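You operate a simulated robot arm through the tools that you are given. There is no shell and no other tool. Be economical: measure what you need, move in short steps, check, and stop when the job is done.

You are at the controls of a simulated two-armed robot. One attempt, no reset.

TASK
Pick up the jug from the computer desk with one hand, pass it to the other hand and put it on the pedestal top. Set down upright: jug.

Only the result counts: the job must be done as asked and must still hold three seconds after the hand-in. Knocking over, shifting, dropping, spilling or breaking anything else fails it.

THE ROBOT
Two 7-joint arms with two-finger parallel grippers on one trunk, on a base that drives. Base frame: it is fixed to the floor where the robot stands at the start and does not move with it; the origin is under the middle of the robot, x ahead of it, y to its left, z up. Readings come in m, degrees, newtons and seconds.
The left shoulder is at the start at [0.06, 0.189, 0.892], the right one opposite. With the tool pointing down near the work surface each hand reaches from about 0.1 to 0.64 m from the robot's upright axis, wherever it stands, measured 20 degrees to its own side. Places, roughly: pedestal top (38x24 cm) [-1.96, -2.92, 0.58]. Payload 3.43 kg a hand.
The TCP of each hand is the grasp point between the finger pads, 0.03 m short of the fingertips. In the tool frame z runs along the fingers and y along their closing line. The gripper opens to 0.094 m. The fingers are 0.028 m wide and 0.01 m thick; the gripper's body (0.05 by 0.096 m) begins 0.055 m behind the TCP.
Orientation is told as [roll, pitch, yaw] about the base's x, y, z axes, in that order, counted from this pose: with the fingers straight down and closing along the base's y, the tool's x points along the base's -x, its y along +y and its z along -z.

THE INTERFACE
- The arms move only by the tool move_arm. It takes "left_commands", "right_commands" or both (then of equal length, played together; a hand with none holds still); each is text: rows parted by semicolons, each of 7 numbers parted by spaces: the shift along the tool's x, y, z in units of 20 mm (1.0 is 20 mm), then the turn, a rotation vector about the tool's x, y, z in units of 8 degrees (1.0 is 8 degrees), then the opening in per cent of the stroke, from 0 (shut) to 100 (fully open). In form: dx dy dz wx wy wz jaw; .... A call has 1 to 12 rows; each row shifts and turns the commanded pose from where the row before left it, along the tool's axes as they then stand. A call with a number of a shift or a turn outside -1 to 1 is refused whole. Each row takes 0.2 s and may step no farther than 0.05 m and 8.6 degrees from the row before; otherwise, or with a gripper value out of range, the whole call is refused. A pose out of reach is approached as far as the arm can. The call stops where the force on the tool passes 40 N (or 10 N more than at its start, if that is more) or the arm is blocked; 0.2 s more then pass. Each finger travels about 0.153 m/s and halts on what it meets, pressing with about 24 N; the grip force reading is that of the motor and also rises with nothing between the fingers. The clock runs only during rows and for 0.2 s after the last one: add rows that do not move to give the fingers time. It gives the time, the measured TCP pose, the force on the tool (base axes), the opening and the grip force at its end, in the units of the frame above (readings bear some noise), with the torque about the TCP (base axes, N m) and any sound that the robot's microphone picked up, and new pictures: "show" is both (left out), scene, wrist or none (wrist: the cameras of the hands that moved).
- Cameras (640 x 400 px; columns grow to the right, rows downward): "scene" is now at [0.0168, 0.0137, 1.4409]; the picture's right is [0.14, -0.99, 0.00], its down [-0.74, -0.11, -0.66] and it looks along [0.65, 0.10, -0.75] (base axes); focal length 289 px, centre (320, 200). "left" rides on the left gripper at [0.076, -0.014, -0.102] in its tool frame; the picture's right is [0.18, 0.98, 0.00], its down [-0.75, 0.14, -0.64] and it looks along [-0.63, 0.12, 0.77] (tool axes); focal length 243 px, centre (320, 200). "right" rides on the right gripper at [0.076, 0.014, -0.103] in its tool frame; the picture's right is [-0.18, 0.98, 0.00], its down [-0.75, -0.14, -0.64] and it looks along [-0.63, -0.12, 0.77] (tool axes); focal length 243 px, centre (320, 200). There is no depth. A picture from a camera that has moved, and an enlarged one, comes with that camera's place and axes in the base frame and with its lens.
- slide_trunk(by): slides the trunk up (or, below 0, down) by that many m; the arms and the scene camera ride with it, the base frame stays. It gives what a move gives, with no picture.
- roll_base(legs): drives the robot by 1 to 6 legs, each [ahead, left, turn to the left] in m, m and degrees, along the robot's own axes; the way and the turn of a leg run together, so that a leg with both is an arc; at most 1.5 m and 180 degrees a leg. The arms and the cameras ride along, it lands a little off, and it stops where it bumps. It gives what a move gives, and a new picture of the scene camera.
- pan_tilt(pan, tilt): turns the head with the scene camera to pan (to the left, within 86 degrees either way) and tilt (down, from -29 to 69), counted from straight ahead of the robot. It gives what a move gives, and a new picture of the scene camera.
- enlarge(camera, box): a new picture of the part [left, top, right, bottom] of that camera's present view, enlarged. It takes no simulated time.
- job_done(): hands the job in; it is judged then, once.

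Work in short steps. Places have to be worked out from the pictures, the camera data and where the tool is seen: move nearer, look again, correct. Check each grasp and each placing, and mend what went wrong. You have 120 turns and 260 pictures in all, those below and enlarged ones among them. Open the grippers and draw the arms clear of the work before you hand the job in, unless the task says otherwise; then end with one line.

The tools are called after ">>>" as a command line: name --argument value ..., lists and objects as JSON in quotes. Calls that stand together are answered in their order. move_arm: Moves the arms, as the interface text tells. Its arguments: {"type":"object","properties":{"left_commands":{"type":"string"},"right_commands":{"type":"string"},"show":{"type":"string","enum":["both","scene","wrist","none"]}},"required":[]} The other tools are called the same way: slide_trunk (by) slides the trunk up or down; roll_base (legs) drives the base; pan_tilt (pan, tilt) turns the head that bears the scene camera; enlarge (camera, box) takes an enlarged picture of a part of a camera's view; job_done () hands the job in.

At the start:

```text
t: 0.0
left_position: [0.3764, 0.1723, 0.9611]
left_tool_rot: [0.0, -0.1, 0.0]
left_force: [-1.1, -0.4, 0.2]
left_ft_torque: [-0.01, -0.03, -0.03]
left_grip_width: 0.094
left_gripper_force: 0.1
right_position: [0.3071, -0.1659, 0.9308]
right_tool_rot: [0.0, 0.0, 0.1]
right_force: [0.3, 0.4, -0.7]
right_ft_torque: [-0.02, 0.02, 0.02]
right_grip_width: 0.0938
right_gripper_force: 0.0
trunk travel left (down, up): [-0.564, 0.426]
robot x, y, heading: [0.0015, 0.0009, 0.0]
head pan, tilt: [8.3, 48.7]
```

scene: 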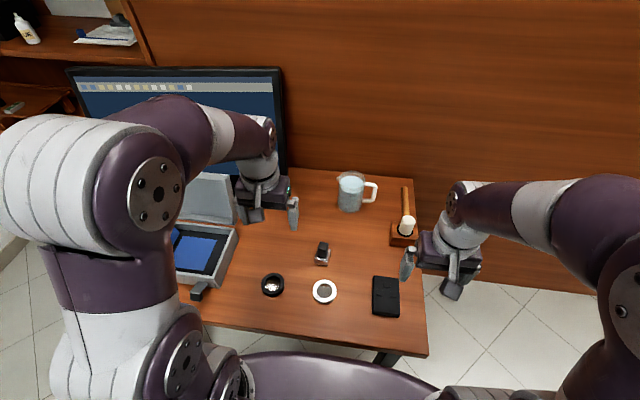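
right: 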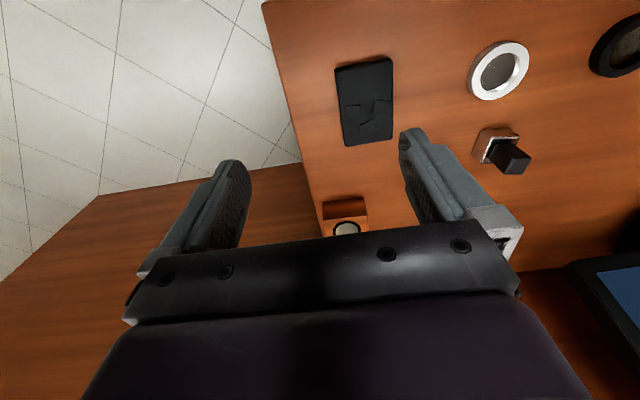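
left: 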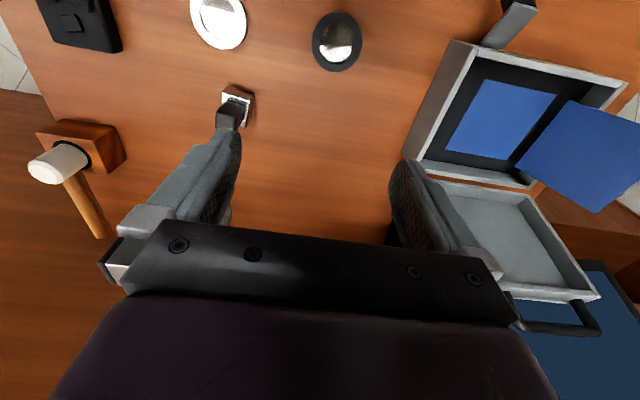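

The jug stands at the far side of the desk, with its handle to the right. I'll enlarge that area to measure it.

>>> enlarge --camera "scene" --box '[280, 150, 440, 250]'

```text
4.00 times, centred on (360, 200) of scene
camera zoom: at [0.0168, 0.0137, 1.4409], right [0.14, -0.99, 0.0], down [-0.74, -0.11, -0.66], along [0.65, 0.1, -0.75], focal length 1157 px, centre (160, 200)
```

zoom: 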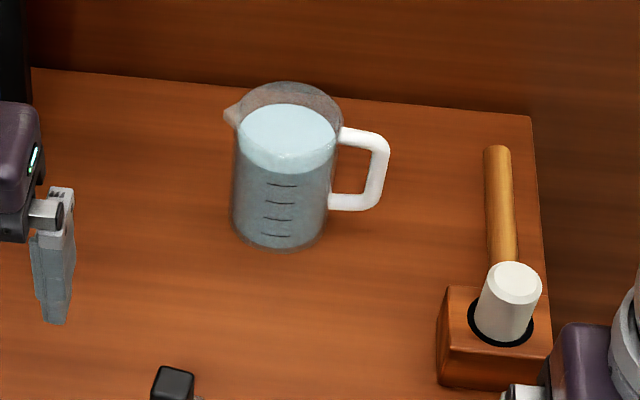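

Jug: about 8 cm wide, about 13 cm tall, filled with water, handle toward -y and spout toward +y. It sits near x=0.62, y=0 if the desk is at z≈0.73. I'll raise the trunk for clearance and use the parallax to get the desk height.

>>> slide_trunk --by 0.15

>>> enlarge --camera "scene" --box '[260, 160, 420, 260]'

>>> enlarge --camera "scene" --box '[0, 0, 640, 400]'

```text
t: 1.8
left_position: [0.3761, 0.1716, 1.1106]
left_tool_rot: [0.0, 0.0, 0.0]
left_force: [0.2, -0.5, 0.3]
left_ft_torque: [0.0, 0.01, -0.01]
left_grip_width: 0.0942
left_gripper_force: 0.0
right_position: [0.3076, -0.1673, 1.0809]
right_tool_rot: [0.0, 0.1, 0.1]
right_force: [1.0, 0.2, 0.0]
right_ft_torque: [-0.03, 0.01, -0.01]
right_grip_width: 0.0942
right_gripper_force: 0.1
trunk travel left (down, up): [-0.714, 0.276]
robot x, y, heading: [0.0014, 0.0024, 0.1]
head pan, tilt: [8.3, 48.7]
```

```text
4.00 times, centred on (340, 210) of scene
camera zoom: at [0.017, 0.0137, 1.5908], right [0.14, -0.99, 0.0], down [-0.74, -0.11, -0.66], along [0.65, 0.1, -0.75], focal length 1157 px, centre (240, 160)
```

zoom: 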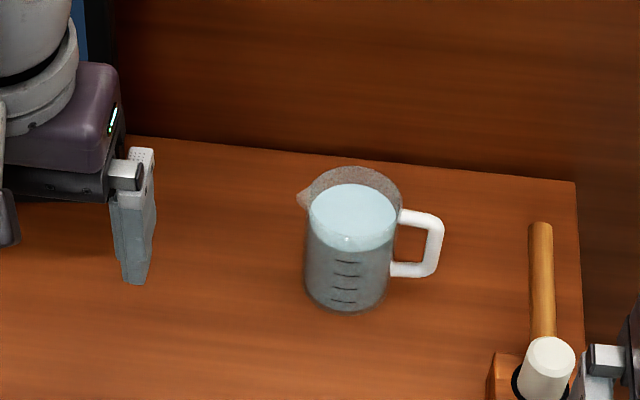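

```text
1.00 times, centred on (320, 200) of scene (not enlarged: the box is as wide or as high as the picture)
camera zoom: at [0.017, 0.0137, 1.5908], right [0.14, -0.99, 0.0], down [-0.74, -0.11, -0.66], along [0.65, 0.1, -0.75], focal length 289 px, centre (320, 200)
```

zoom: 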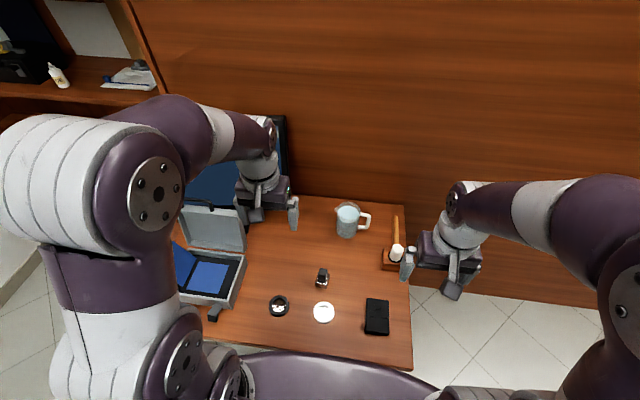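

Parallax puts the desk at z≈0.70 and the jug centre near (0.657, 0.009), with the rim at z≈0.815. That is just past the top-down reach. I'll look steeply down to see how much room the base has before the desk.

>>> pan_tilt --pan 0 --tilt 69

```text
t: 2.6
left_position: [0.3754, 0.1718, 1.1118]
left_tool_rot: [0.0, 0.0, 0.1]
left_force: [-0.9, 0.5, 0.3]
left_ft_torque: [0.03, 0.03, -0.02]
left_grip_width: 0.094
left_gripper_force: 0.1
right_position: [0.3072, -0.167, 1.0809]
right_tool_rot: [0.1, 0.0, 0.0]
right_force: [0.2, -0.3, 0.4]
right_ft_torque: [-0.01, 0.02, 0.0]
right_grip_width: 0.094
right_gripper_force: 0.0
trunk travel left (down, up): [-0.714, 0.276]
robot x, y, heading: [0.0035, 0.0015, -0.0]
head pan, tilt: [0.0, 68.8]
camera scene: at [-0.0046, 0.0024, 1.5672], right [0.0, -1.0, 0.0], down [-0.93, 0.0, -0.36], along [0.36, 0.0, -0.93], focal length 289 px, centre (320, 200)
```

scene: 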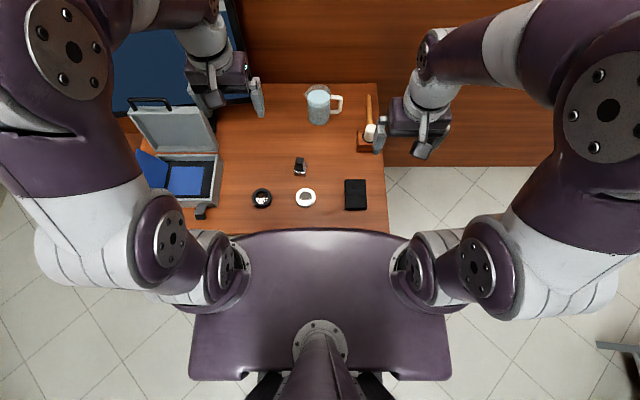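

The desk's front edge is at x≈0.226, and the trunk plate is above it. I'll use the left hand for a top-down pick, so I shift the base right by 0.2 m to put the jug in front of the left shoulder.

>>> roll_base --legs '[[0, -0.2, 0]]'

```text
t: 4.2
left_position: [0.3762, -0.0314, 1.1103]
left_tool_rot: [0.1, 0.0, 0.0]
left_force: [0.0, 0.1, 0.4]
left_ft_torque: [0.0, -0.02, -0.02]
left_grip_width: 0.0942
left_gripper_force: 0.0
right_position: [0.3076, -0.3684, 1.0807]
right_tool_rot: [0.0, 0.1, 0.0]
right_force: [0.3, 0.0, -0.5]
right_ft_torque: [0.0, 0.01, -0.03]
right_grip_width: 0.0939
right_gripper_force: 0.2
trunk travel left (down, up): [-0.714, 0.276]
robot x, y, heading: [0.0002, -0.2023, 0.2]
head pan, tilt: [0.0, 68.8]
camera scene: at [-0.0046, -0.2002, 1.5672], right [0.0, -1.0, 0.0], down [-0.93, 0.0, -0.36], along [0.36, 0.0, -0.93], focal length 289 px, centre (320, 200)
```

scene: 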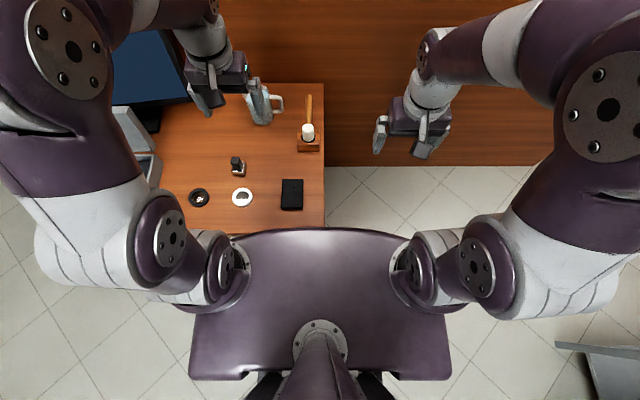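

I'll turn the left tool in place by yaw -80° so the fingers close mostly along x, clear of the handle and spout.

>>> move_arm --left_commands "0 0 0 0 0 1 100;0 0 0 0 0 1 100;0 0 0 0 0 1 100;0 0 0 0 0 1 100;0 0 0 0 0 1 100;0 0 0 0 0 1 100;0 0 0 0 0 1 100;0 0 0 0 0 1 100;0 0 0 0 0 1 100;0 0 0 0 0 1 100" --show "both"

```text
t: 6.4
left_position: [0.3761, -0.0302, 1.1109]
left_tool_rot: [0.0, 0.0, -80.1]
left_force: [0.1, 0.5, -0.5]
left_ft_torque: [-0.04, 0.02, 0.01]
left_grip_width: 0.0941
left_gripper_force: 0.0
right_position: [0.3068, -0.3693, 1.0809]
right_tool_rot: [0.0, 0.0, 0.0]
right_force: [1.1, -0.1, -0.7]
right_ft_torque: [0.01, -0.02, -0.02]
right_grip_width: 0.0941
right_gripper_force: 0.1
trunk travel left (down, up): [-0.714, 0.276]
robot x, y, heading: [-0.0023, -0.2017, -0.0]
head pan, tilt: [0.0, 68.8]
camera scene: at [-0.0045, -0.2001, 1.5672], right [0.0, -1.0, 0.0], down [-0.93, 0.0, -0.36], along [0.36, 0.0, -0.93], focal length 289 px, centre (320, 200)
camera left: at [0.3483, 0.0418, 1.2142], right [0.94, 0.35, 0.0], down [0.27, -0.72, 0.64], along [0.22, -0.6, -0.77], focal length 243 px, centre (320, 200)
```

scene: 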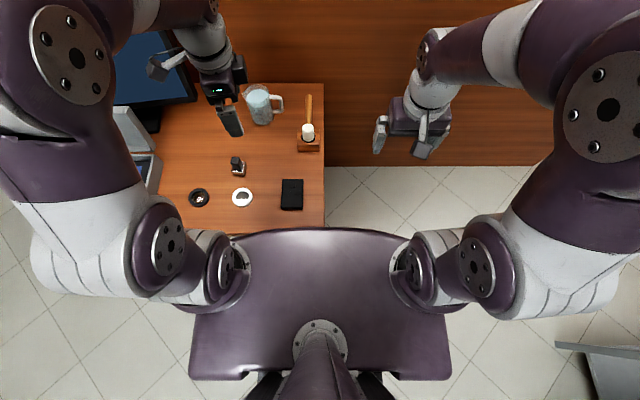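
left: 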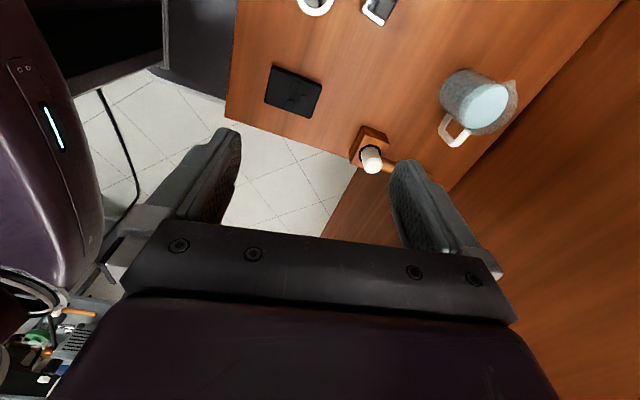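

Moving 0.2 m along tool y (mostly +x) toward the jug, keeping height.

>>> move_arm --left_commands "0 1 0 0 0 0 100;0 1 0 0 0 0 100;0 1 0 0 0 0 100;0 1 0 0 0 0 100;0 1 0 0 0 0 100;0 1 0 0 0 0 100;0 1 0 0 0 0 100;0 1 0 0 0 0 100;0 1 0 0 0 0 100;0 1 0 0 0 0 100" --show "both"

```text
t: 8.6
left_position: [0.5244, 0.0049, 1.0406]
left_tool_rot: [0.0, 0.0, -80.0]
left_force: [-0.5, 0.4, 0.0]
left_ft_torque: [0.0, 0.0, 0.0]
left_grip_width: 0.0941
left_gripper_force: 0.0
left hand out of reach, approached as far as the arm can: row 3, 4, 5, 6, 7, 8, 9, 10
right_position: [0.3088, -0.3693, 1.0804]
right_tool_rot: [0.0, 0.0, -0.1]
right_force: [-0.3, -0.4, -1.1]
right_ft_torque: [0.04, -0.02, 0.02]
right_grip_width: 0.0941
right_gripper_force: 0.1
trunk travel left (down, up): [-0.714, 0.276]
robot x, y, heading: [-0.0004, -0.2032, -0.1]
head pan, tilt: [0.0, 68.8]
camera scene: at [-0.0038, -0.1997, 1.5672], right [0.0, -1.0, 0.0], down [-0.93, 0.0, -0.36], along [0.36, 0.0, -0.93], focal length 289 px, centre (320, 200)
camera left: at [0.4972, 0.0764, 1.1444], right [0.94, 0.35, 0.0], down [0.27, -0.72, 0.64], along [0.23, -0.6, -0.77], focal length 243 px, centre (320, 200)
```

scene: 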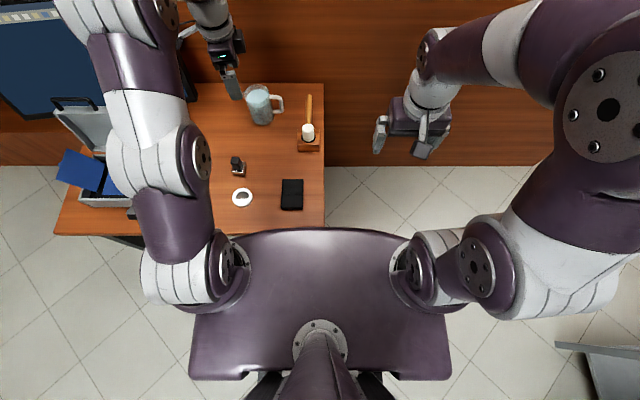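
left: 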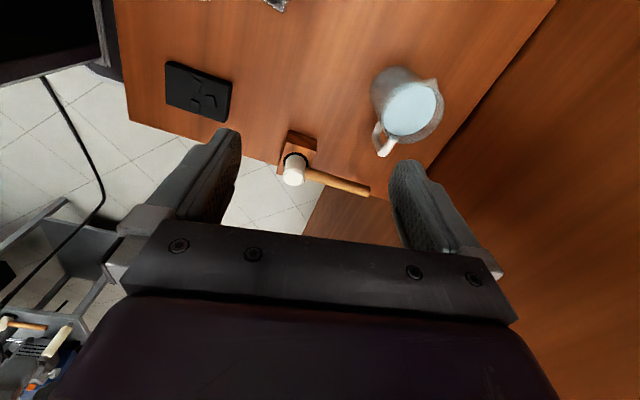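

The top-down reach falls about 8 cm short. Before driving nearer, I'll turn the right wrist camera to look left at the base/desk gap.

>>> move_arm --right_commands "0 0 0 0 0 -1 100;0 0 0 0 0 -1 100;0 0 0 0 0 -1 100;0 0 0 0 0 -1 100;0 0 0 0 0 -1 100;0 0 0 0 0 -1 100;0 0 0 0 0 -1 100;0 0 0 0 0 -1 100;0 0 0 0 0 -1 100;0 0 0 0 0 -1 100;0 0 0 0 0 -1 100" --show "wrist"

```text
t: 11.0
left_position: [0.5248, 0.0038, 1.0416]
left_tool_rot: [0.1, 0.0, -80.1]
left_force: [0.6, 0.7, 0.0]
left_ft_torque: [-0.02, -0.01, -0.02]
left_grip_width: 0.0941
left_gripper_force: 0.0
right_position: [0.3081, -0.3693, 1.08]
right_tool_rot: [-0.1, 0.1, 88.2]
right_force: [0.0, 0.1, 0.4]
right_ft_torque: [0.0, -0.02, 0.02]
right_grip_width: 0.0939
right_gripper_force: 0.1
trunk travel left (down, up): [-0.714, 0.276]
robot x, y, heading: [0.0007, -0.202, 0.1]
head pan, tilt: [0.0, 68.8]
camera right: at [0.291, -0.4448, 1.1828], right [-0.98, 0.22, 0.0], down [0.17, 0.75, 0.64], along [0.14, 0.63, -0.77], focal length 243 px, centre (320, 200)
```

right: 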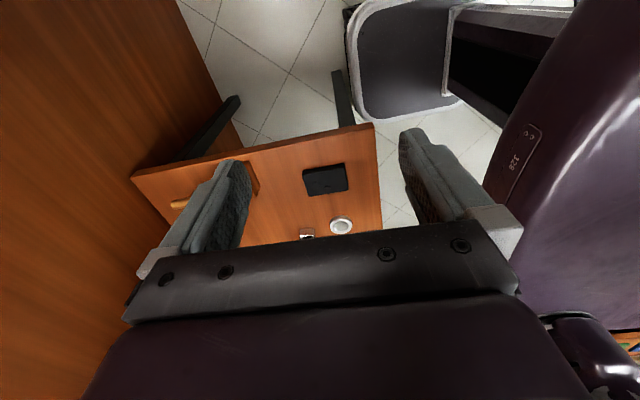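

The base front (x≈0.21) is just short of the desk leg at about (0.267, -0.18), so driving straight ahead is blocked. The floor right of the desk is free. I'll retract the left hand, then drive right and forward alongside the desk.

>>> move_arm --left_commands "0 -1 0 0 0 0 100;0 -1 0 0 0 0 100;0 -1 0 0 0 0 100;0 -1 0 0 0 0 100;0 -1 0 0 0 0 100;0 -1 0 0 0 0 100;0 -1 0 0 0 0 100;0 -1 0 0 0 0 100;0 -1 0 0 0 0 100" --show "none"

>>> roll_base --legs '[[0, -0.28, 0]]'

>>> enlarge --camera "right" --box '[0, 0, 640, 400]'

```text
t: 13.0
left_position: [0.3468, -0.0282, 1.0422]
left_tool_rot: [0.1, 0.1, -80.0]
left_force: [0.2, -0.1, -0.3]
left_ft_torque: [-0.01, 0.04, -0.01]
left_grip_width: 0.094
left_gripper_force: 0.0
right_position: [0.3063, -0.3686, 1.0809]
right_tool_rot: [-0.1, -0.1, 88.0]
right_force: [-0.3, 0.4, 0.0]
right_ft_torque: [0.0, -0.02, -0.01]
right_grip_width: 0.0939
right_gripper_force: 0.1
trunk travel left (down, up): [-0.714, 0.276]
robot x, y, heading: [-0.0024, -0.2017, -0.1]
head pan, tilt: [0.0, 68.8]
```

```text
t: 14.9
left_position: [0.3478, -0.3085, 1.0417]
left_tool_rot: [-0.1, 0.0, -80.2]
left_force: [-0.3, 0.9, -0.9]
left_ft_torque: [0.03, 0.0, 0.01]
left_grip_width: 0.0939
left_gripper_force: 0.1
right_position: [0.3063, -0.6501, 1.0801]
right_tool_rot: [-0.1, -0.1, 87.8]
right_force: [0.1, -0.6, -0.6]
right_ft_torque: [0.05, 0.02, 0.02]
right_grip_width: 0.0941
right_gripper_force: 0.0
trunk travel left (down, up): [-0.714, 0.276]
robot x, y, heading: [0.0015, -0.4847, -0.2]
head pan, tilt: [0.0, 68.8]
camera scene: at [-0.005, -0.48, 1.5672], right [0.0, -1.0, 0.0], down [-0.93, 0.0, -0.36], along [0.36, 0.0, -0.93], focal length 289 px, centre (320, 200)
```

scene: 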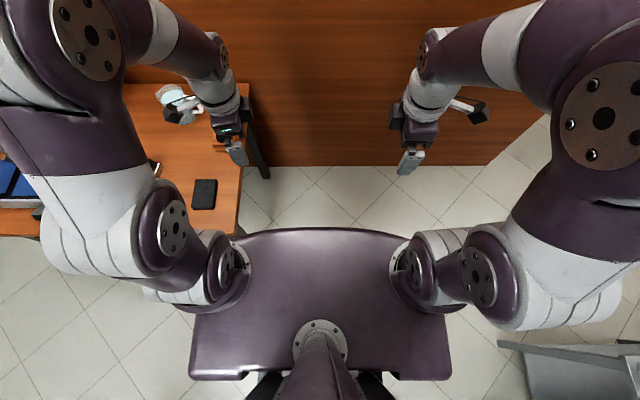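

```text
1.00 times, centred on (320, 200) of right (not enlarged: the box is as wide or as high as the picture)
camera zoom: at [0.2894, -0.7259, 1.1829], right [-0.98, 0.22, 0.0], down [0.17, 0.75, 0.64], along [0.14, 0.63, -0.77], focal length 243 px, centre (320, 200)
```

zoom: 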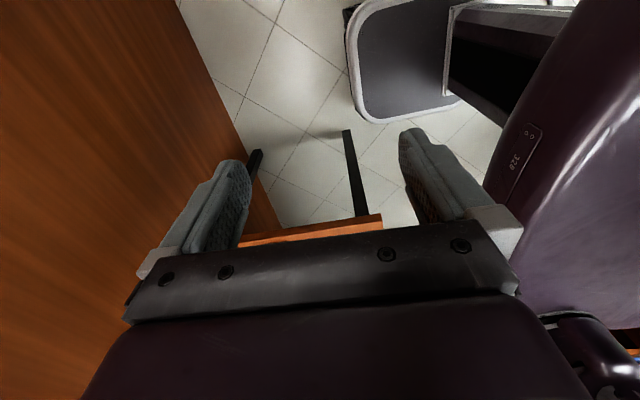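

The wall is at x≈0.83 and the leg sits 3–10 cm left of the base's side. I'll shift another 6 cm right for margin, then drive forward 0.30.

>>> roll_base --legs '[[0, -0.06, 0], [0.3, 0, 0]]'

>>> pan_tilt --pan 50 --tilt 50

```text
t: 17.6
left_position: [0.6507, -0.3691, 1.0412]
left_tool_rot: [-0.1, 0.0, -80.0]
left_force: [0.0, 0.0, 0.2]
left_ft_torque: [-0.03, 0.02, 0.01]
left_grip_width: 0.0939
left_gripper_force: 0.0
right_position: [0.6094, -0.7102, 1.0814]
right_tool_rot: [0.0, 0.1, 87.9]
right_force: [0.0, -0.3, 0.1]
right_ft_torque: [0.04, -0.01, 0.0]
right_grip_width: 0.0938
right_gripper_force: 0.1
trunk travel left (down, up): [-0.714, 0.276]
robot x, y, heading: [0.3061, -0.5416, 0.1]
head pan, tilt: [0.0, 68.8]
camera scene: at [0.2974, -0.5415, 1.5672], right [0.0, -1.0, 0.0], down [-0.93, 0.0, -0.36], along [0.36, 0.0, -0.93], focal length 289 px, centre (320, 200)
```

scene: 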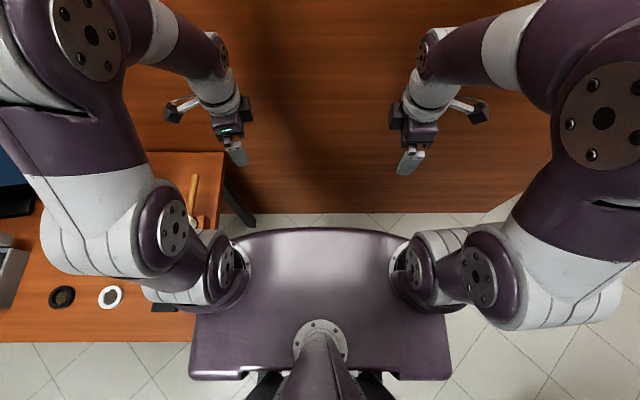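

```text
t: 18.8
left_position: [0.6512, -0.3695, 1.0416]
left_tool_rot: [0.1, 0.0, -80.1]
left_force: [-0.3, 0.8, -0.8]
left_ft_torque: [0.01, -0.02, 0.02]
left_grip_width: 0.0941
left_gripper_force: 0.1
right_position: [0.6084, -0.7116, 1.0805]
right_tool_rot: [0.1, 0.0, 87.9]
right_force: [0.8, 0.0, 0.3]
right_ft_torque: [0.01, 0.01, 0.0]
right_grip_width: 0.0939
right_gripper_force: 0.1
trunk travel left (down, up): [-0.714, 0.276]
robot x, y, heading: [0.3026, -0.5471, 0.0]
head pan, tilt: [50.0, 50.0]
camera scene: at [0.2913, -0.4825, 1.5891], right [0.76, -0.65, 0.0], down [-0.49, -0.59, -0.64], along [0.41, 0.49, -0.77], focal length 289 px, centre (320, 200)
```

scene: 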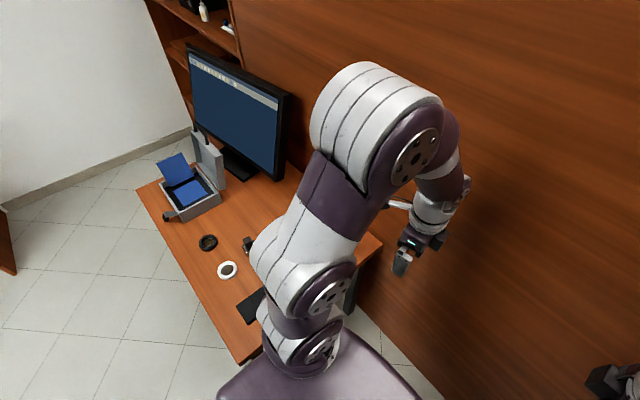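

The jug is hidden behind the arm. I'll move the left hand toward a point above the jug, along tool x (≈+y), staying at z≈1.04.

>>> move_arm --left_commands "1 0.2 0 0 0 0 100;1 0.2 0 0 0 0 100;1 0.2 0 0 0 0 100;1 0.2 0 0 0 0 100;1 0.2 0 0 0 0 100;1 0.2 0 0 0 0 100;1 0.2 0 0 0 0 100;1 0.2 0 0 0 0 100;1 0.2 0 0 0 0 100;1 0.2 0 0 0 0 100;1 0.2 0 0 0 0 100;1 0.2 0 0 0 0 100" --show "both"

```text
t: 21.4
left_position: [0.6564, -0.1247, 1.0424]
left_tool_rot: [0.0, 0.0, -80.0]
left_force: [0.0, -0.3, 0.0]
left_ft_torque: [0.04, 0.02, 0.01]
left_grip_width: 0.0937
left_gripper_force: 0.1
right_position: [0.6089, -0.7094, 1.081]
right_tool_rot: [0.0, 0.0, 88.0]
right_force: [0.1, -0.3, -0.6]
right_ft_torque: [-0.02, -0.04, 0.0]
right_grip_width: 0.0939
right_gripper_force: 0.0
trunk travel left (down, up): [-0.714, 0.276]
robot x, y, heading: [0.302, -0.5422, -0.1]
head pan, tilt: [50.0, 50.0]
camera scene: at [0.2912, -0.4815, 1.5891], right [0.76, -0.64, 0.0], down [-0.49, -0.59, -0.64], along [0.41, 0.49, -0.77], focal length 289 px, centre (320, 200)
camera left: at [0.629, -0.0515, 1.1453], right [0.94, 0.35, 0.0], down [0.27, -0.72, 0.64], along [0.22, -0.6, -0.77], focal length 243 px, centre (320, 200)
```

scene: 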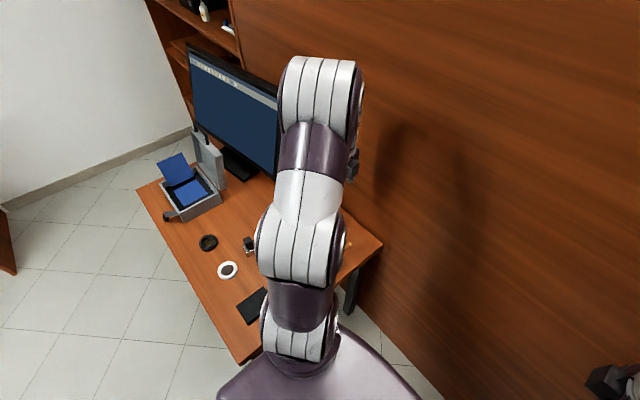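
left: 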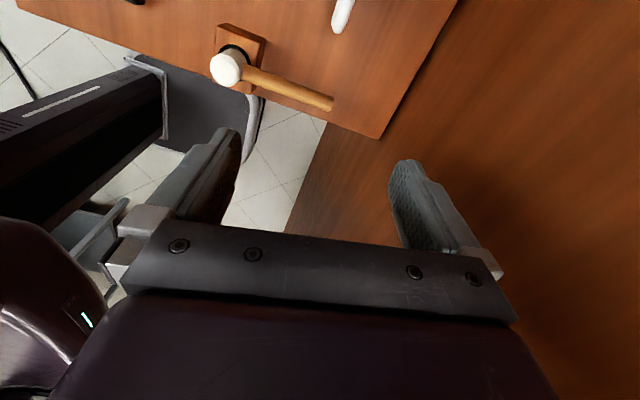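

Reach is fine. Continuing 0.13 m toward the jug axis.

>>> move_arm --left_commands "0.94 0.17 0 0 0 0 100;0.94 0.17 0 0 0 0 100;0.94 0.17 0 0 0 0 100;0.94 0.17 0 0 0 0 100;0.94 0.17 0 0 0 0 100;0.94 0.17 0 0 0 0 100;0.94 0.17 0 0 0 0 100" --show "both"

```text
t: 23.0
left_position: [0.6562, 0.0089, 1.0392]
left_tool_rot: [-0.1, -0.1, -80.1]
left_force: [-0.2, -1.0, -0.7]
left_ft_torque: [-0.02, 0.02, 0.02]
left_grip_width: 0.0942
left_gripper_force: 0.1
right_position: [0.6093, -0.7092, 1.0817]
right_tool_rot: [0.0, 0.1, 87.9]
right_force: [1.2, -0.2, 0.0]
right_ft_torque: [-0.02, -0.03, 0.0]
right_grip_width: 0.0941
right_gripper_force: 0.0
trunk travel left (down, up): [-0.714, 0.276]
robot x, y, heading: [0.2984, -0.5431, -0.1]
head pan, tilt: [50.0, 50.0]
camera scene: at [0.2916, -0.4807, 1.5891], right [0.76, -0.64, 0.0], down [-0.49, -0.59, -0.64], along [0.41, 0.49, -0.77], focal length 289 px, centre (320, 200)
camera left: at [0.6288, 0.0804, 1.1419], right [0.94, 0.35, 0.0], down [0.27, -0.72, 0.64], along [0.22, -0.6, -0.77], focal length 243 px, centre (320, 200)
```

scene: 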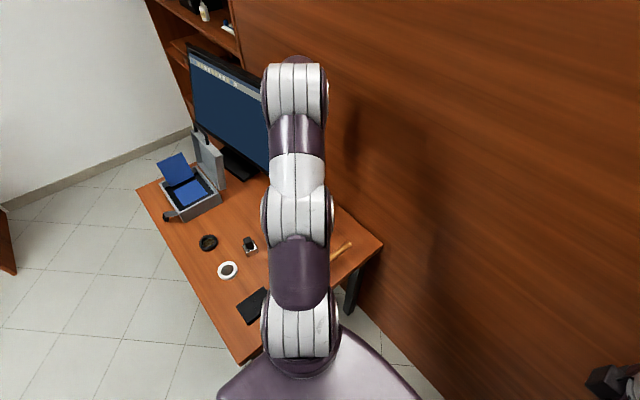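
left: 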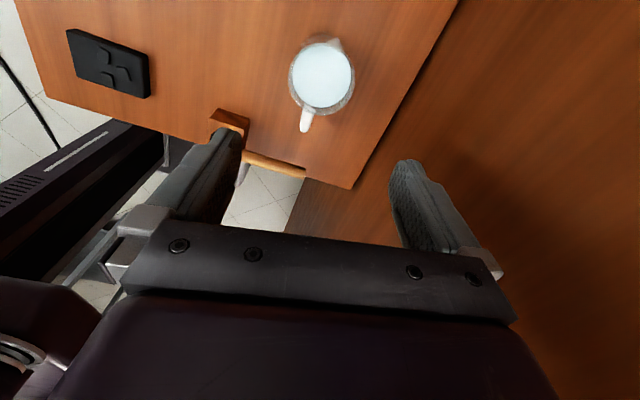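

The wrist view gives a rim centre of (0.655, 0.009) and width ≈8.1 cm, so the hand is nearly centred. I'll descend to z≈0.885 (tips above the rim) and look again.

>>> move_arm --left_commands "0 0 1 0 0 0 100;0 0 1 0 0 0 100;0 0 1 0 0 0 100;0 0 1 0 0 0 100;0 0 1 0 0 0 100;0 0 1 0 0 0 100;0 0 1 0 0 0 100;0 0 0.7 0 0 0 100" --show "both"

```text
t: 24.8
left_position: [0.6586, 0.0101, 0.8889]
left_tool_rot: [0.0, 0.1, -80.2]
left_force: [0.1, 0.5, -0.1]
left_ft_torque: [0.0, 0.01, -0.02]
left_grip_width: 0.0941
left_gripper_force: 0.1
right_position: [0.608, -0.7117, 1.0798]
right_tool_rot: [0.0, 0.0, 88.0]
right_force: [0.2, 0.6, 0.2]
right_ft_torque: [0.03, -0.03, 0.01]
right_grip_width: 0.0938
right_gripper_force: 0.0
trunk travel left (down, up): [-0.714, 0.276]
robot x, y, heading: [0.3033, -0.5414, -0.1]
head pan, tilt: [50.0, 50.0]
camera scene: at [0.2912, -0.4821, 1.5891], right [0.76, -0.64, 0.0], down [-0.49, -0.59, -0.64], along [0.41, 0.49, -0.77], focal length 289 px, centre (320, 200)
camera left: at [0.6317, 0.082, 0.9921], right [0.94, 0.35, 0.0], down [0.27, -0.72, 0.64], along [0.23, -0.6, -0.77], focal length 243 px, centre (320, 200)
```

scene: 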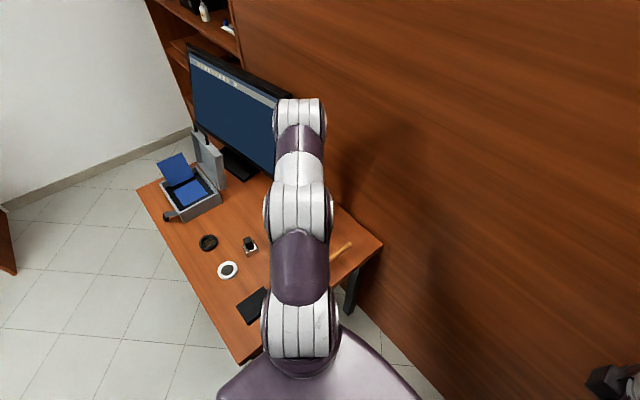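
left: 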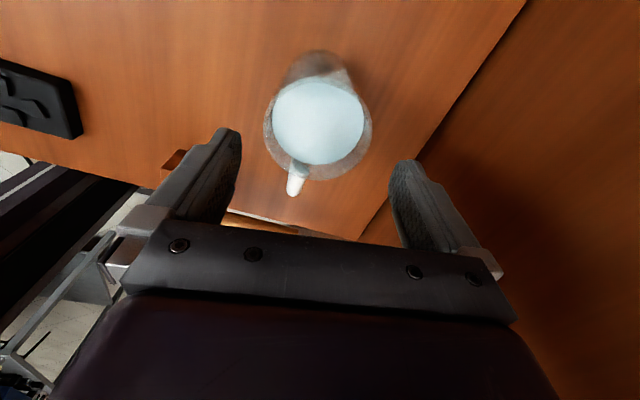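

Rim centre from this view ≈ (0.657, 0.0105, 0.817); the tool at (0.6586, 0.010) is centred within 2 mm. I'll descend 5 cm, so the tips pass just below the rim, and check.

>>> move_arm --left_commands "0 -0.07 0.8 0 0 0 100;0 0 0.8 0 0 0 100;0 0 0.9 0 0 0 100" --show "wrist"

>>> enlarge --camera "left" --box '[200, 40, 440, 250]'

```text
t: 25.6
left_position: [0.6566, 0.0093, 0.8375]
left_tool_rot: [0.0, 0.0, -80.1]
left_force: [-0.4, 0.3, -1.6]
left_ft_torque: [0.03, -0.01, -0.02]
left_grip_width: 0.0939
left_gripper_force: 0.0
right_position: [0.6095, -0.7104, 1.0804]
right_tool_rot: [0.0, 0.0, 87.9]
right_force: [-0.3, -0.6, 0.4]
right_ft_torque: [-0.03, -0.01, -0.01]
right_grip_width: 0.0941
right_gripper_force: 0.1
trunk travel left (down, up): [-0.714, 0.276]
robot x, y, heading: [0.3007, -0.543, 0.0]
head pan, tilt: [50.0, 50.0]
camera left: at [0.6292, 0.0813, 0.9412], right [0.94, 0.35, 0.0], down [0.27, -0.72, 0.64], along [0.22, -0.6, -0.77], focal length 243 px, centre (320, 200)
```

left: 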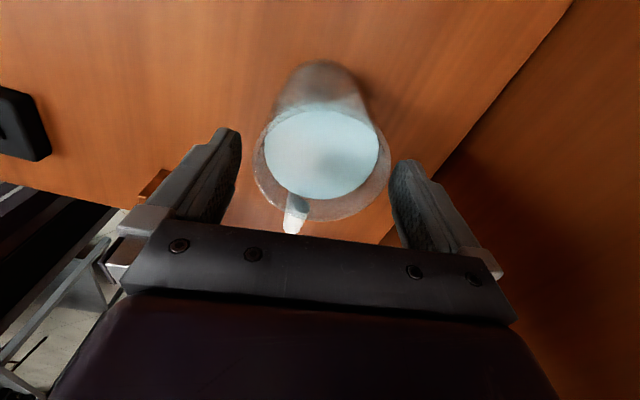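

```text
1.90 times, centred on (320, 145) of left
camera zoom: at [0.6292, 0.0813, 0.9412], right [0.94, 0.35, 0.0], down [0.27, -0.72, 0.64], along [0.22, -0.6, -0.77], focal length 462 px, centre (320, 305)
```

zoom: 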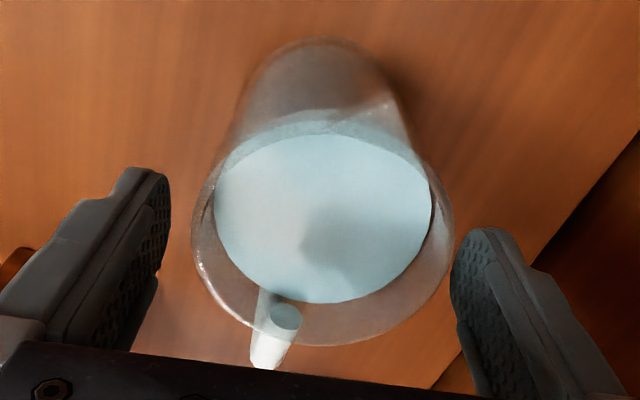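

In the tool frame, the rim spans y from -0.0386 to +0.0407, so it fits the ±0.047 opening. The jug centre is about 5 mm toward tool +x. I'll correct that and descend to z≈0.785.

>>> move_arm --left_commands "0.25 0.05 0.3 0 0 0 100;0 0 0.7 0 0 0 100;0 0 0.8 0 0 0 100;0 0 0.8 0 0 0 100" --show "wrist"

```text
t: 26.6
left_position: [0.6571, 0.0149, 0.7855]
left_tool_rot: [0.1, 0.1, -80.0]
left_force: [-0.6, -0.8, -0.2]
left_ft_torque: [-0.02, -0.01, 0.0]
left_grip_width: 0.0939
left_gripper_force: 0.0
right_position: [0.609, -0.7108, 1.081]
right_tool_rot: [0.0, 0.0, 88.0]
right_force: [0.1, -0.6, -0.3]
right_ft_torque: [0.0, -0.02, 0.04]
right_grip_width: 0.0941
right_gripper_force: 0.1
trunk travel left (down, up): [-0.714, 0.276]
robot x, y, heading: [0.3009, -0.5456, 0.1]
head pan, tilt: [50.0, 50.0]
camera left: at [0.6295, 0.0864, 0.8895], right [0.94, 0.35, 0.0], down [0.27, -0.72, 0.64], along [0.22, -0.6, -0.77], focal length 243 px, centre (320, 200)
```

left: 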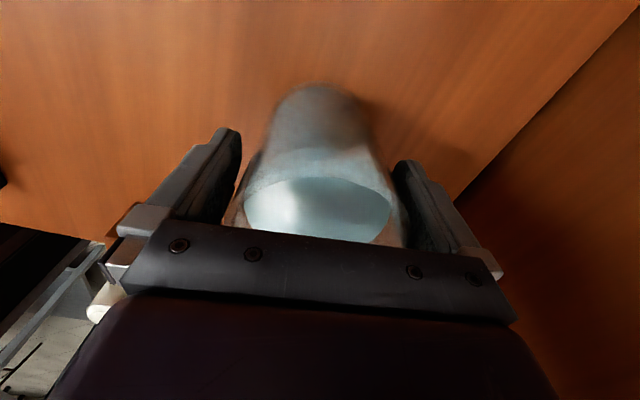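

The fingers straddle the body without touching it. I'll close the gripper, starting slowly.

>>> move_arm --left_commands "0 0 0 0 0 0 92;0 0 0 0 0 0 86;0 0 0 0 0 0 80;0 0 0 0 0 0 70;0 0 0 0 0 0 60;0 0 0 0 0 0 50;0 0 0 0 0 0 50" --show "wrist"

```text
t: 28.2
left_position: [0.6566, 0.0149, 0.7873]
left_tool_rot: [0.0, -0.1, -80.2]
left_force: [0.8, 0.3, -0.3]
left_ft_torque: [0.05, 0.02, 0.02]
left_grip_width: 0.0866
left_gripper_force: 23.3
right_position: [0.6088, -0.7111, 1.0802]
right_tool_rot: [0.0, 0.1, 87.9]
right_force: [-0.8, -0.4, -0.7]
right_ft_torque: [-0.01, 0.01, 0.02]
right_grip_width: 0.0939
right_gripper_force: 0.0
trunk travel left (down, up): [-0.714, 0.276]
robot x, y, heading: [0.3012, -0.546, -0.1]
head pan, tilt: [50.0, 50.0]
camera left: at [0.6294, 0.0861, 0.8898], right [0.94, 0.35, 0.0], down [0.27, -0.72, 0.64], along [0.22, -0.6, -0.77], focal length 243 px, centre (320, 200)
```

left: 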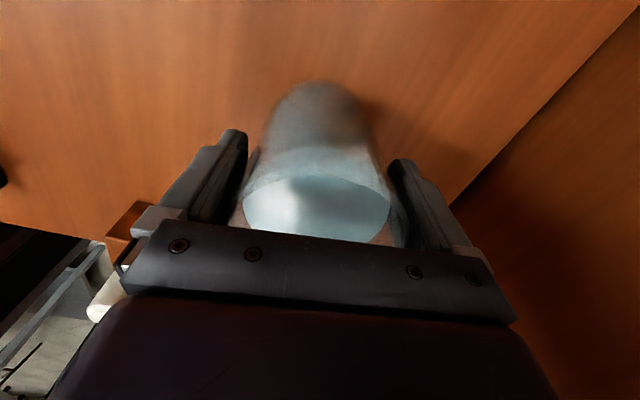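

Grip at 86.6 mm width and 23 N. Lifting slowly by 3 cm to check the hold.

>>> move_arm --left_commands "0 0 -0.1 0 0 0 50;0 0 -0.2 0 0 0 50;0 0 -0.3 0 0 0 50;0 0 -0.3 0 0 0 50;0 0 -0.3 0 0 0 50;0 0 -0.2 0 0 0 50;0 0 -0.1 0 0 0 50;0 0 0 0 0 0 50" --show "wrist"

```text
t: 30.0
left_position: [0.6559, 0.0148, 0.8168]
left_tool_rot: [0.0, 0.0, -80.0]
left_force: [0.4, -0.8, -3.3]
left_ft_torque: [0.03, 0.02, 0.0]
left_grip_width: 0.0863
left_gripper_force: 23.8
right_position: [0.6087, -0.7105, 1.0811]
right_tool_rot: [0.0, 0.1, 87.9]
right_force: [0.7, 0.0, 0.0]
right_ft_torque: [0.0, -0.03, -0.02]
right_grip_width: 0.0938
right_gripper_force: 0.0
trunk travel left (down, up): [-0.714, 0.276]
robot x, y, heading: [0.3005, -0.5412, 0.0]
head pan, tilt: [50.0, 50.0]
camera left: at [0.6285, 0.0862, 0.9194], right [0.94, 0.35, 0.0], down [0.27, -0.72, 0.64], along [0.22, -0.6, -0.77], focal length 243 px, centre (320, 200)
```

left: 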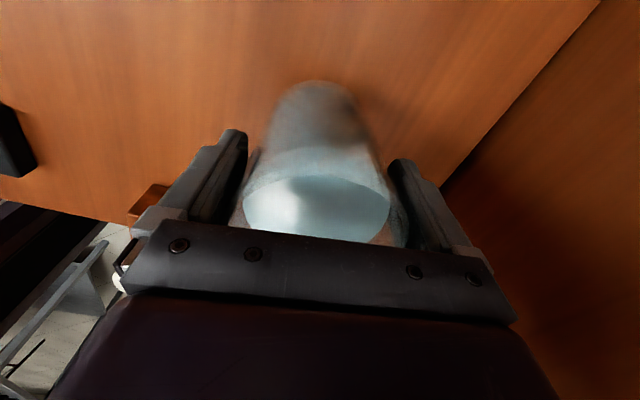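

The jug lifts cleanly (3.3 N). Raising it further, gently ramped.

>>> move_arm --left_commands "0 0 -0.2 0 0 0 50;0 0 -0.4 0 0 0 50;0 0 -0.6 0 0 0 50;0 0 -0.8 0 0 0 50;0 0 -0.9 0 0 0 50;0 0 -0.9 0 0 0 50;0 0 -0.9 0 0 0 50;0 0 -0.9 0 0 0 50;0 0 -0.8 0 0 0 50;0 0 -0.6 0 0 0 50;0 0 -0.4 0 0 0 50;0 0 -0.2 0 0 0 50" --show "none"

>>> move_arm --left_commands "-0.2 0 -0.2 0 0 0 50;-0.4 0 -0.3 0 0 0 50;-0.6 0 -0.3 0 0 0 50;-0.8 0 -0.3 0 0 0 50;-0.8 0 0 0 0 0 50;-0.8 0 0 0 0 0 50;-0.8 -0.1 0 0 0 0 50;-0.8 -0.2 0 0 0 0 50;-0.8 -0.2 0 0 0 0 50;-0.8 -0.2 0 0 0 0 50;-0.8 -0.2 0 0 0 0 50;-0.8 -0.2 0 0 0 0 50" --show "wrist"

```text
t: 32.6
left_position: [0.6557, 0.0138, 0.9699]
left_tool_rot: [-0.1, 0.1, -80.1]
left_force: [-0.8, 0.4, -4.1]
left_ft_torque: [0.03, 0.0, 0.04]
left_grip_width: 0.0868
left_gripper_force: 23.8
right_position: [0.6088, -0.7106, 1.0805]
right_tool_rot: [0.0, 0.1, 88.0]
right_force: [0.4, 0.1, 0.0]
right_ft_torque: [0.0, -0.01, 0.04]
right_grip_width: 0.094
right_gripper_force: 0.1
trunk travel left (down, up): [-0.714, 0.276]
robot x, y, heading: [0.2993, -0.5449, 0.1]
head pan, tilt: [50.0, 50.0]
```

```text
t: 35.2
left_position: [0.6619, -0.1566, 0.991]
left_tool_rot: [0.0, 0.0, -80.3]
left_force: [0.7, -0.2, -3.3]
left_ft_torque: [0.03, 0.0, 0.02]
left_grip_width: 0.0866
left_gripper_force: 24.2
right_position: [0.6091, -0.7117, 1.0804]
right_tool_rot: [0.0, 0.0, 87.9]
right_force: [-0.4, -0.1, -0.7]
right_ft_torque: [-0.02, -0.03, -0.02]
right_grip_width: 0.0939
right_gripper_force: 0.1
trunk travel left (down, up): [-0.714, 0.276]
robot x, y, heading: [0.3062, -0.5449, -0.1]
head pan, tilt: [50.0, 50.0]
camera left: at [0.635, -0.0835, 1.0938], right [0.94, 0.35, 0.0], down [0.27, -0.72, 0.64], along [0.22, -0.6, -0.77], focal length 243 px, centre (320, 200)
```

left: 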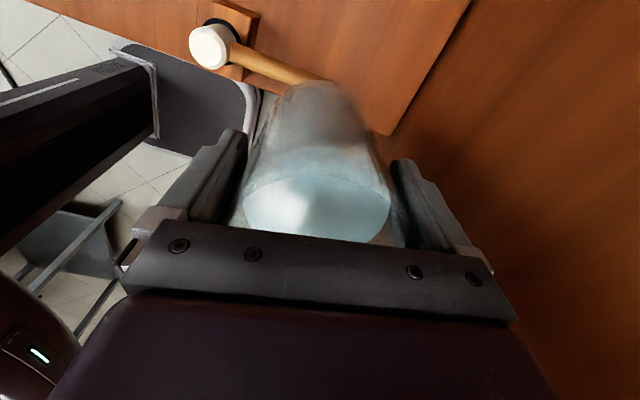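

Water level steady. Bringing the jug fully off the desk, in front of the robot.

>>> move_arm --left_commands "-0.8 -0.3 0 0 0 0 50;-0.8 -0.4 0 0 0 0 50;-0.8 -0.4 0 0 0 0 50;-0.8 -0.4 0 0 0 0 50;-0.8 -0.4 0 0 0 0 50;-0.8 -0.4 0 0 0 0 50;-0.8 -0.4 0 0 0 0 50;-0.8 -0.4 0 0 0 0 50;-0.7 -0.4 0 0 0 0 50;-0.6 -0.4 0 0 0 0 50;-0.5 -0.3 0 0 0 0 50;-0.3 -0.2 0 0 0 0 50" --show "none"

>>> pan_tilt --pan 0 --tilt 55

```text
t: 37.8
left_position: [0.6053, -0.3374, 0.9907]
left_tool_rot: [0.0, 0.0, -80.1]
left_force: [-0.6, 0.1, -3.4]
left_ft_torque: [0.02, -0.01, 0.01]
left_grip_width: 0.0865
left_gripper_force: 23.7
right_position: [0.6094, -0.7111, 1.0803]
right_tool_rot: [0.0, -0.1, 87.9]
right_force: [-0.1, 0.9, 0.1]
right_ft_torque: [0.04, 0.03, 0.0]
right_grip_width: 0.0941
right_gripper_force: 0.0
trunk travel left (down, up): [-0.714, 0.276]
robot x, y, heading: [0.302, -0.5414, -0.2]
head pan, tilt: [50.0, 50.0]
```

```text
t: 38.9
left_position: [0.6054, -0.3377, 0.99]
left_tool_rot: [0.0, 0.0, -80.1]
left_force: [-0.3, -0.3, -3.5]
left_ft_torque: [0.03, 0.0, 0.01]
left_grip_width: 0.0863
left_gripper_force: 24.4
right_position: [0.6092, -0.7102, 1.0806]
right_tool_rot: [0.1, 0.1, 87.8]
right_force: [-0.3, 0.2, -0.5]
right_ft_torque: [-0.02, 0.03, 0.01]
right_grip_width: 0.0936
right_gripper_force: 0.1
trunk travel left (down, up): [-0.714, 0.276]
robot x, y, heading: [0.3021, -0.5456, -0.3]
head pan, tilt: [0.0, 55.0]
camera scene: at [0.3138, -0.5412, 1.5826], right [0.0, -1.0, 0.0], down [-0.82, 0.0, -0.57], along [0.57, 0.0, -0.82], focal length 289 px, centre (320, 200)
```

scene: 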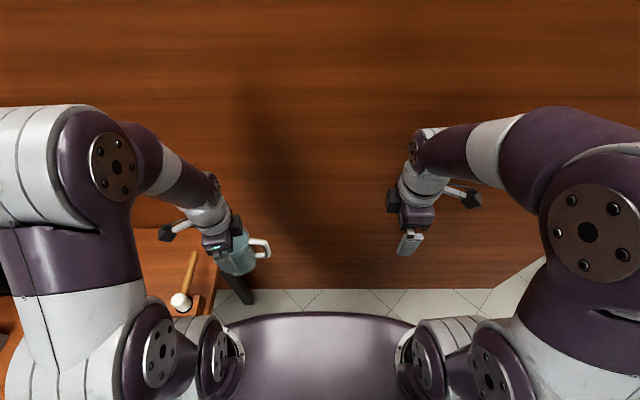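

The jug is held in front of the robot with its handle toward the right. I'll look around to the right to plan the drive to the pedestal.

>>> pan_tilt --pan -86 --tilt 25

>>> pan_tilt --pan 86 --tilt 25

```text
t: 40.5
left_position: [0.6039, -0.3369, 0.9899]
left_tool_rot: [0.0, 0.0, -80.1]
left_force: [0.3, -0.9, -3.8]
left_ft_torque: [0.01, 0.0, -0.02]
left_grip_width: 0.0865
left_gripper_force: 24.4
right_position: [0.6092, -0.7102, 1.0801]
right_tool_rot: [0.0, 0.0, 88.0]
right_force: [-0.3, -0.2, 0.3]
right_ft_torque: [0.0, 0.0, -0.01]
right_grip_width: 0.0941
right_gripper_force: 0.1
trunk travel left (down, up): [-0.714, 0.276]
robot x, y, heading: [0.3032, -0.5445, -0.0]
head pan, tilt: [-85.9, 25.0]
camera scene: at [0.248, -0.633, 1.6266], right [-1.0, -0.07, 0.0], down [-0.03, 0.42, -0.91], along [0.06, -0.9, -0.42], focal length 289 px, centre (320, 200)
```

scene: 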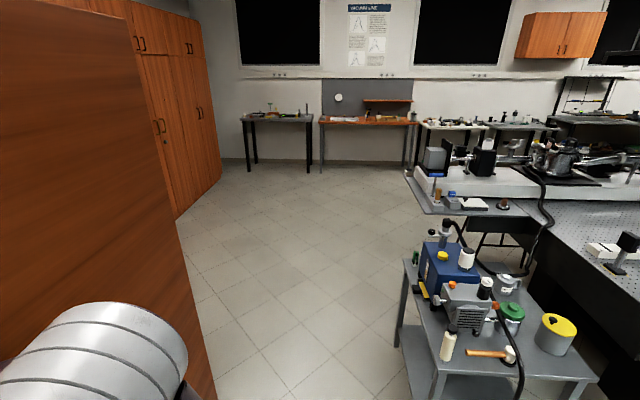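

```text
t: 43.1
left_position: [0.605, -0.3368, 0.9908]
left_tool_rot: [-0.1, 0.0, -80.0]
left_force: [0.8, -0.4, -3.7]
left_ft_torque: [0.04, 0.0, 0.0]
left_grip_width: 0.0866
left_gripper_force: 23.7
right_position: [0.6097, -0.7102, 1.0817]
right_tool_rot: [0.0, 0.0, 87.9]
right_force: [-0.5, -0.5, -0.5]
right_ft_torque: [-0.03, 0.03, -0.01]
right_grip_width: 0.0938
right_gripper_force: 0.0
trunk travel left (down, up): [-0.714, 0.276]
robot x, y, heading: [0.3027, -0.545, -0.2]
head pan, tilt: [85.9, 25.0]
camera scene: at [0.2484, -0.4492, 1.6266], right [1.0, -0.07, 0.0], down [-0.03, -0.42, -0.91], along [0.07, 0.9, -0.42], focal length 289 px, centre (320, 200)
```

scene: 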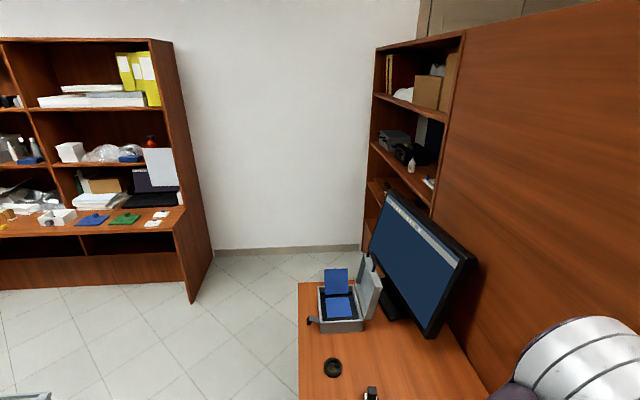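

For the pass, the right hand will have to grip the body low from the side, opposite the handle. The left fingertips now reach too low (about 54 mm above the jug base), which would crowd it. I'll set the jug back on the desk at its old spot and re-grip higher, near the rim, with a better yaw.

>>> move_arm --left_commands "0.3 0.1 0 0 0 0 50;0.6 0.2 0 0 0 0 50;0.8 0.3 0 0 0 0 50;0.8 0.3 0 0 0 0 50;0.8 0.3 0 0 0 0 50;0.8 0.3 0 0 0 0 50;0.8 0.3 0 0 0 0 50;0.8 0.3 0 0 0 0 50;0.8 0.3 0 0 0 0 50;0.8 0.3 0 0 0 0 50;0.8 0.3 0 0 0 0 50;0.8 0.3 0 0 0 0 50" --show "none"

>>> move_arm --left_commands "0.8 0.25 0 0 0 0 50;0.8 0.25 0 0 0 0 50;0.8 0.25 0 0 0 0 50;0.8 0.25 0 0 0 0 50;0.8 0.25 0 0 0 0 50;0.8 0.25 0 0 0 0 50;0.8 0.25 0 0 0 0 50;0.6 0.2 0 0 0 0 50;0.6 0.2 0 0 0 0 50;0.4 0.1 0 0 0 0 50;0.2 0.1 0 0 0 0 50" --show "wrist"

```text
t: 45.7
left_position: [0.6414, -0.1492, 0.99]
left_tool_rot: [0.1, 0.1, -80.1]
left_force: [0.7, -0.5, -3.7]
left_ft_torque: [0.0, -0.01, -0.02]
left_grip_width: 0.0863
left_gripper_force: 24.2
right_position: [0.609, -0.7098, 1.0802]
right_tool_rot: [0.1, 0.1, 87.9]
right_force: [-0.6, 0.3, 0.1]
right_ft_torque: [-0.01, -0.02, 0.0]
right_grip_width: 0.094
right_gripper_force: 0.0
trunk travel left (down, up): [-0.714, 0.276]
robot x, y, heading: [0.3014, -0.5382, -0.2]
head pan, tilt: [85.9, 25.0]
```

```text
t: 48.1
left_position: [0.6603, 0.0045, 0.9908]
left_tool_rot: [0.0, 0.0, -80.1]
left_force: [0.4, -0.6, -4.1]
left_ft_torque: [0.05, 0.01, 0.01]
left_grip_width: 0.0866
left_gripper_force: 24.3
right_position: [0.609, -0.7097, 1.0814]
right_tool_rot: [0.0, 0.1, 88.0]
right_force: [0.3, 0.2, -0.1]
right_ft_torque: [0.03, -0.03, -0.02]
right_grip_width: 0.0939
right_gripper_force: 0.2
trunk travel left (down, up): [-0.714, 0.276]
robot x, y, heading: [0.3048, -0.5467, 0.1]
head pan, tilt: [85.9, 25.0]
camera left: at [0.6333, 0.0764, 1.0934], right [0.94, 0.35, 0.0], down [0.27, -0.72, 0.64], along [0.22, -0.6, -0.77], focal length 243 px, centre (320, 200)
```

left: 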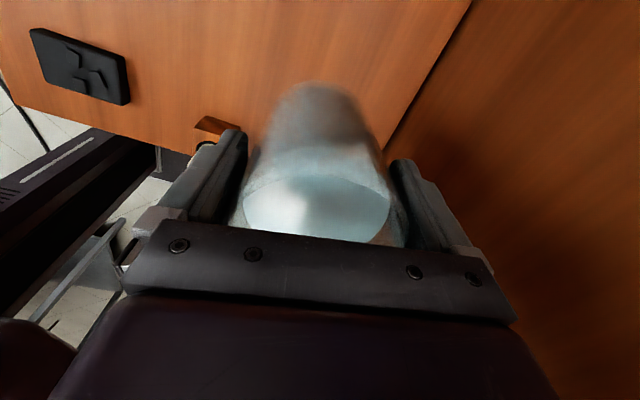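

Above the old spot. Lowering to about 5 mm above the desk contact height.

>>> move_arm --left_commands "0 0 0.4 0 0 0 50;0 0 0.8 0 0 0 50;0 0 1 0 0 0 50;0 0 1 0 0 0 50;0 0 1 0 0 0 50;0 0 1 0 0 0 50;0 0 1 0 0 0 50;0 0 1 0 0 0 50;0 0 1 0 0 0 50;0 0 0.8 0 0 0 50;0 0 0.5 0 0 0 50;0 0 0.3 0 0 0 50" --show "none"

>>> move_arm --left_commands "0 0 0.08 0 0 0 50;0 0 0.05 0 0 0 50;0 0 0 0 0 0 50" --show "wrist"

```text
t: 50.7
left_position: [0.6636, 0.0034, 0.7936]
left_tool_rot: [0.0, 0.0, -80.2]
left_force: [0.1, -0.1, -3.9]
left_ft_torque: [0.06, 0.02, 0.0]
left_grip_width: 0.0865
left_gripper_force: 24.1
right_position: [0.6074, -0.7095, 1.0793]
right_tool_rot: [0.0, 0.0, 87.8]
right_force: [-0.4, -0.1, -0.2]
right_ft_torque: [0.02, 0.02, -0.02]
right_grip_width: 0.0939
right_gripper_force: 0.0
trunk travel left (down, up): [-0.714, 0.276]
robot x, y, heading: [0.3013, -0.5466, 0.1]
head pan, tilt: [85.9, 25.0]
```

```text
t: 51.5
left_position: [0.6621, 0.0026, 0.791]
left_tool_rot: [0.0, 0.0, -80.2]
left_force: [0.7, 0.0, -3.5]
left_ft_torque: [0.04, 0.03, 0.0]
left_grip_width: 0.0866
left_gripper_force: 23.6
right_position: [0.6093, -0.7104, 1.0811]
right_tool_rot: [0.0, -0.1, 87.9]
right_force: [-0.9, -0.4, -0.4]
right_ft_torque: [0.01, -0.01, 0.02]
right_grip_width: 0.0938
right_gripper_force: 0.1
trunk travel left (down, up): [-0.714, 0.276]
robot x, y, heading: [0.3011, -0.5422, -0.2]
head pan, tilt: [85.9, 25.0]
camera left: at [0.6337, 0.0747, 0.8942], right [0.94, 0.35, 0.0], down [0.27, -0.72, 0.64], along [0.22, -0.6, -0.77], focal length 243 px, centre (320, 200)
```

left: 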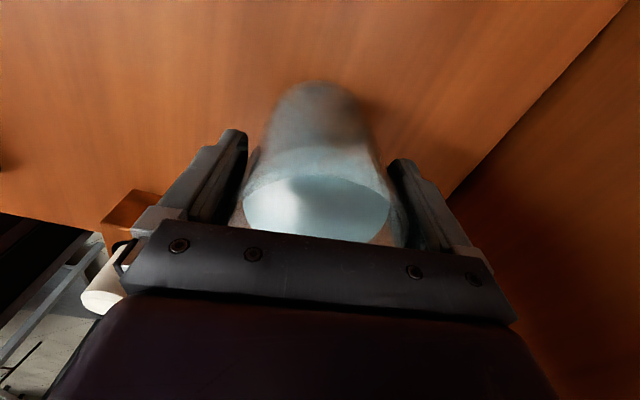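

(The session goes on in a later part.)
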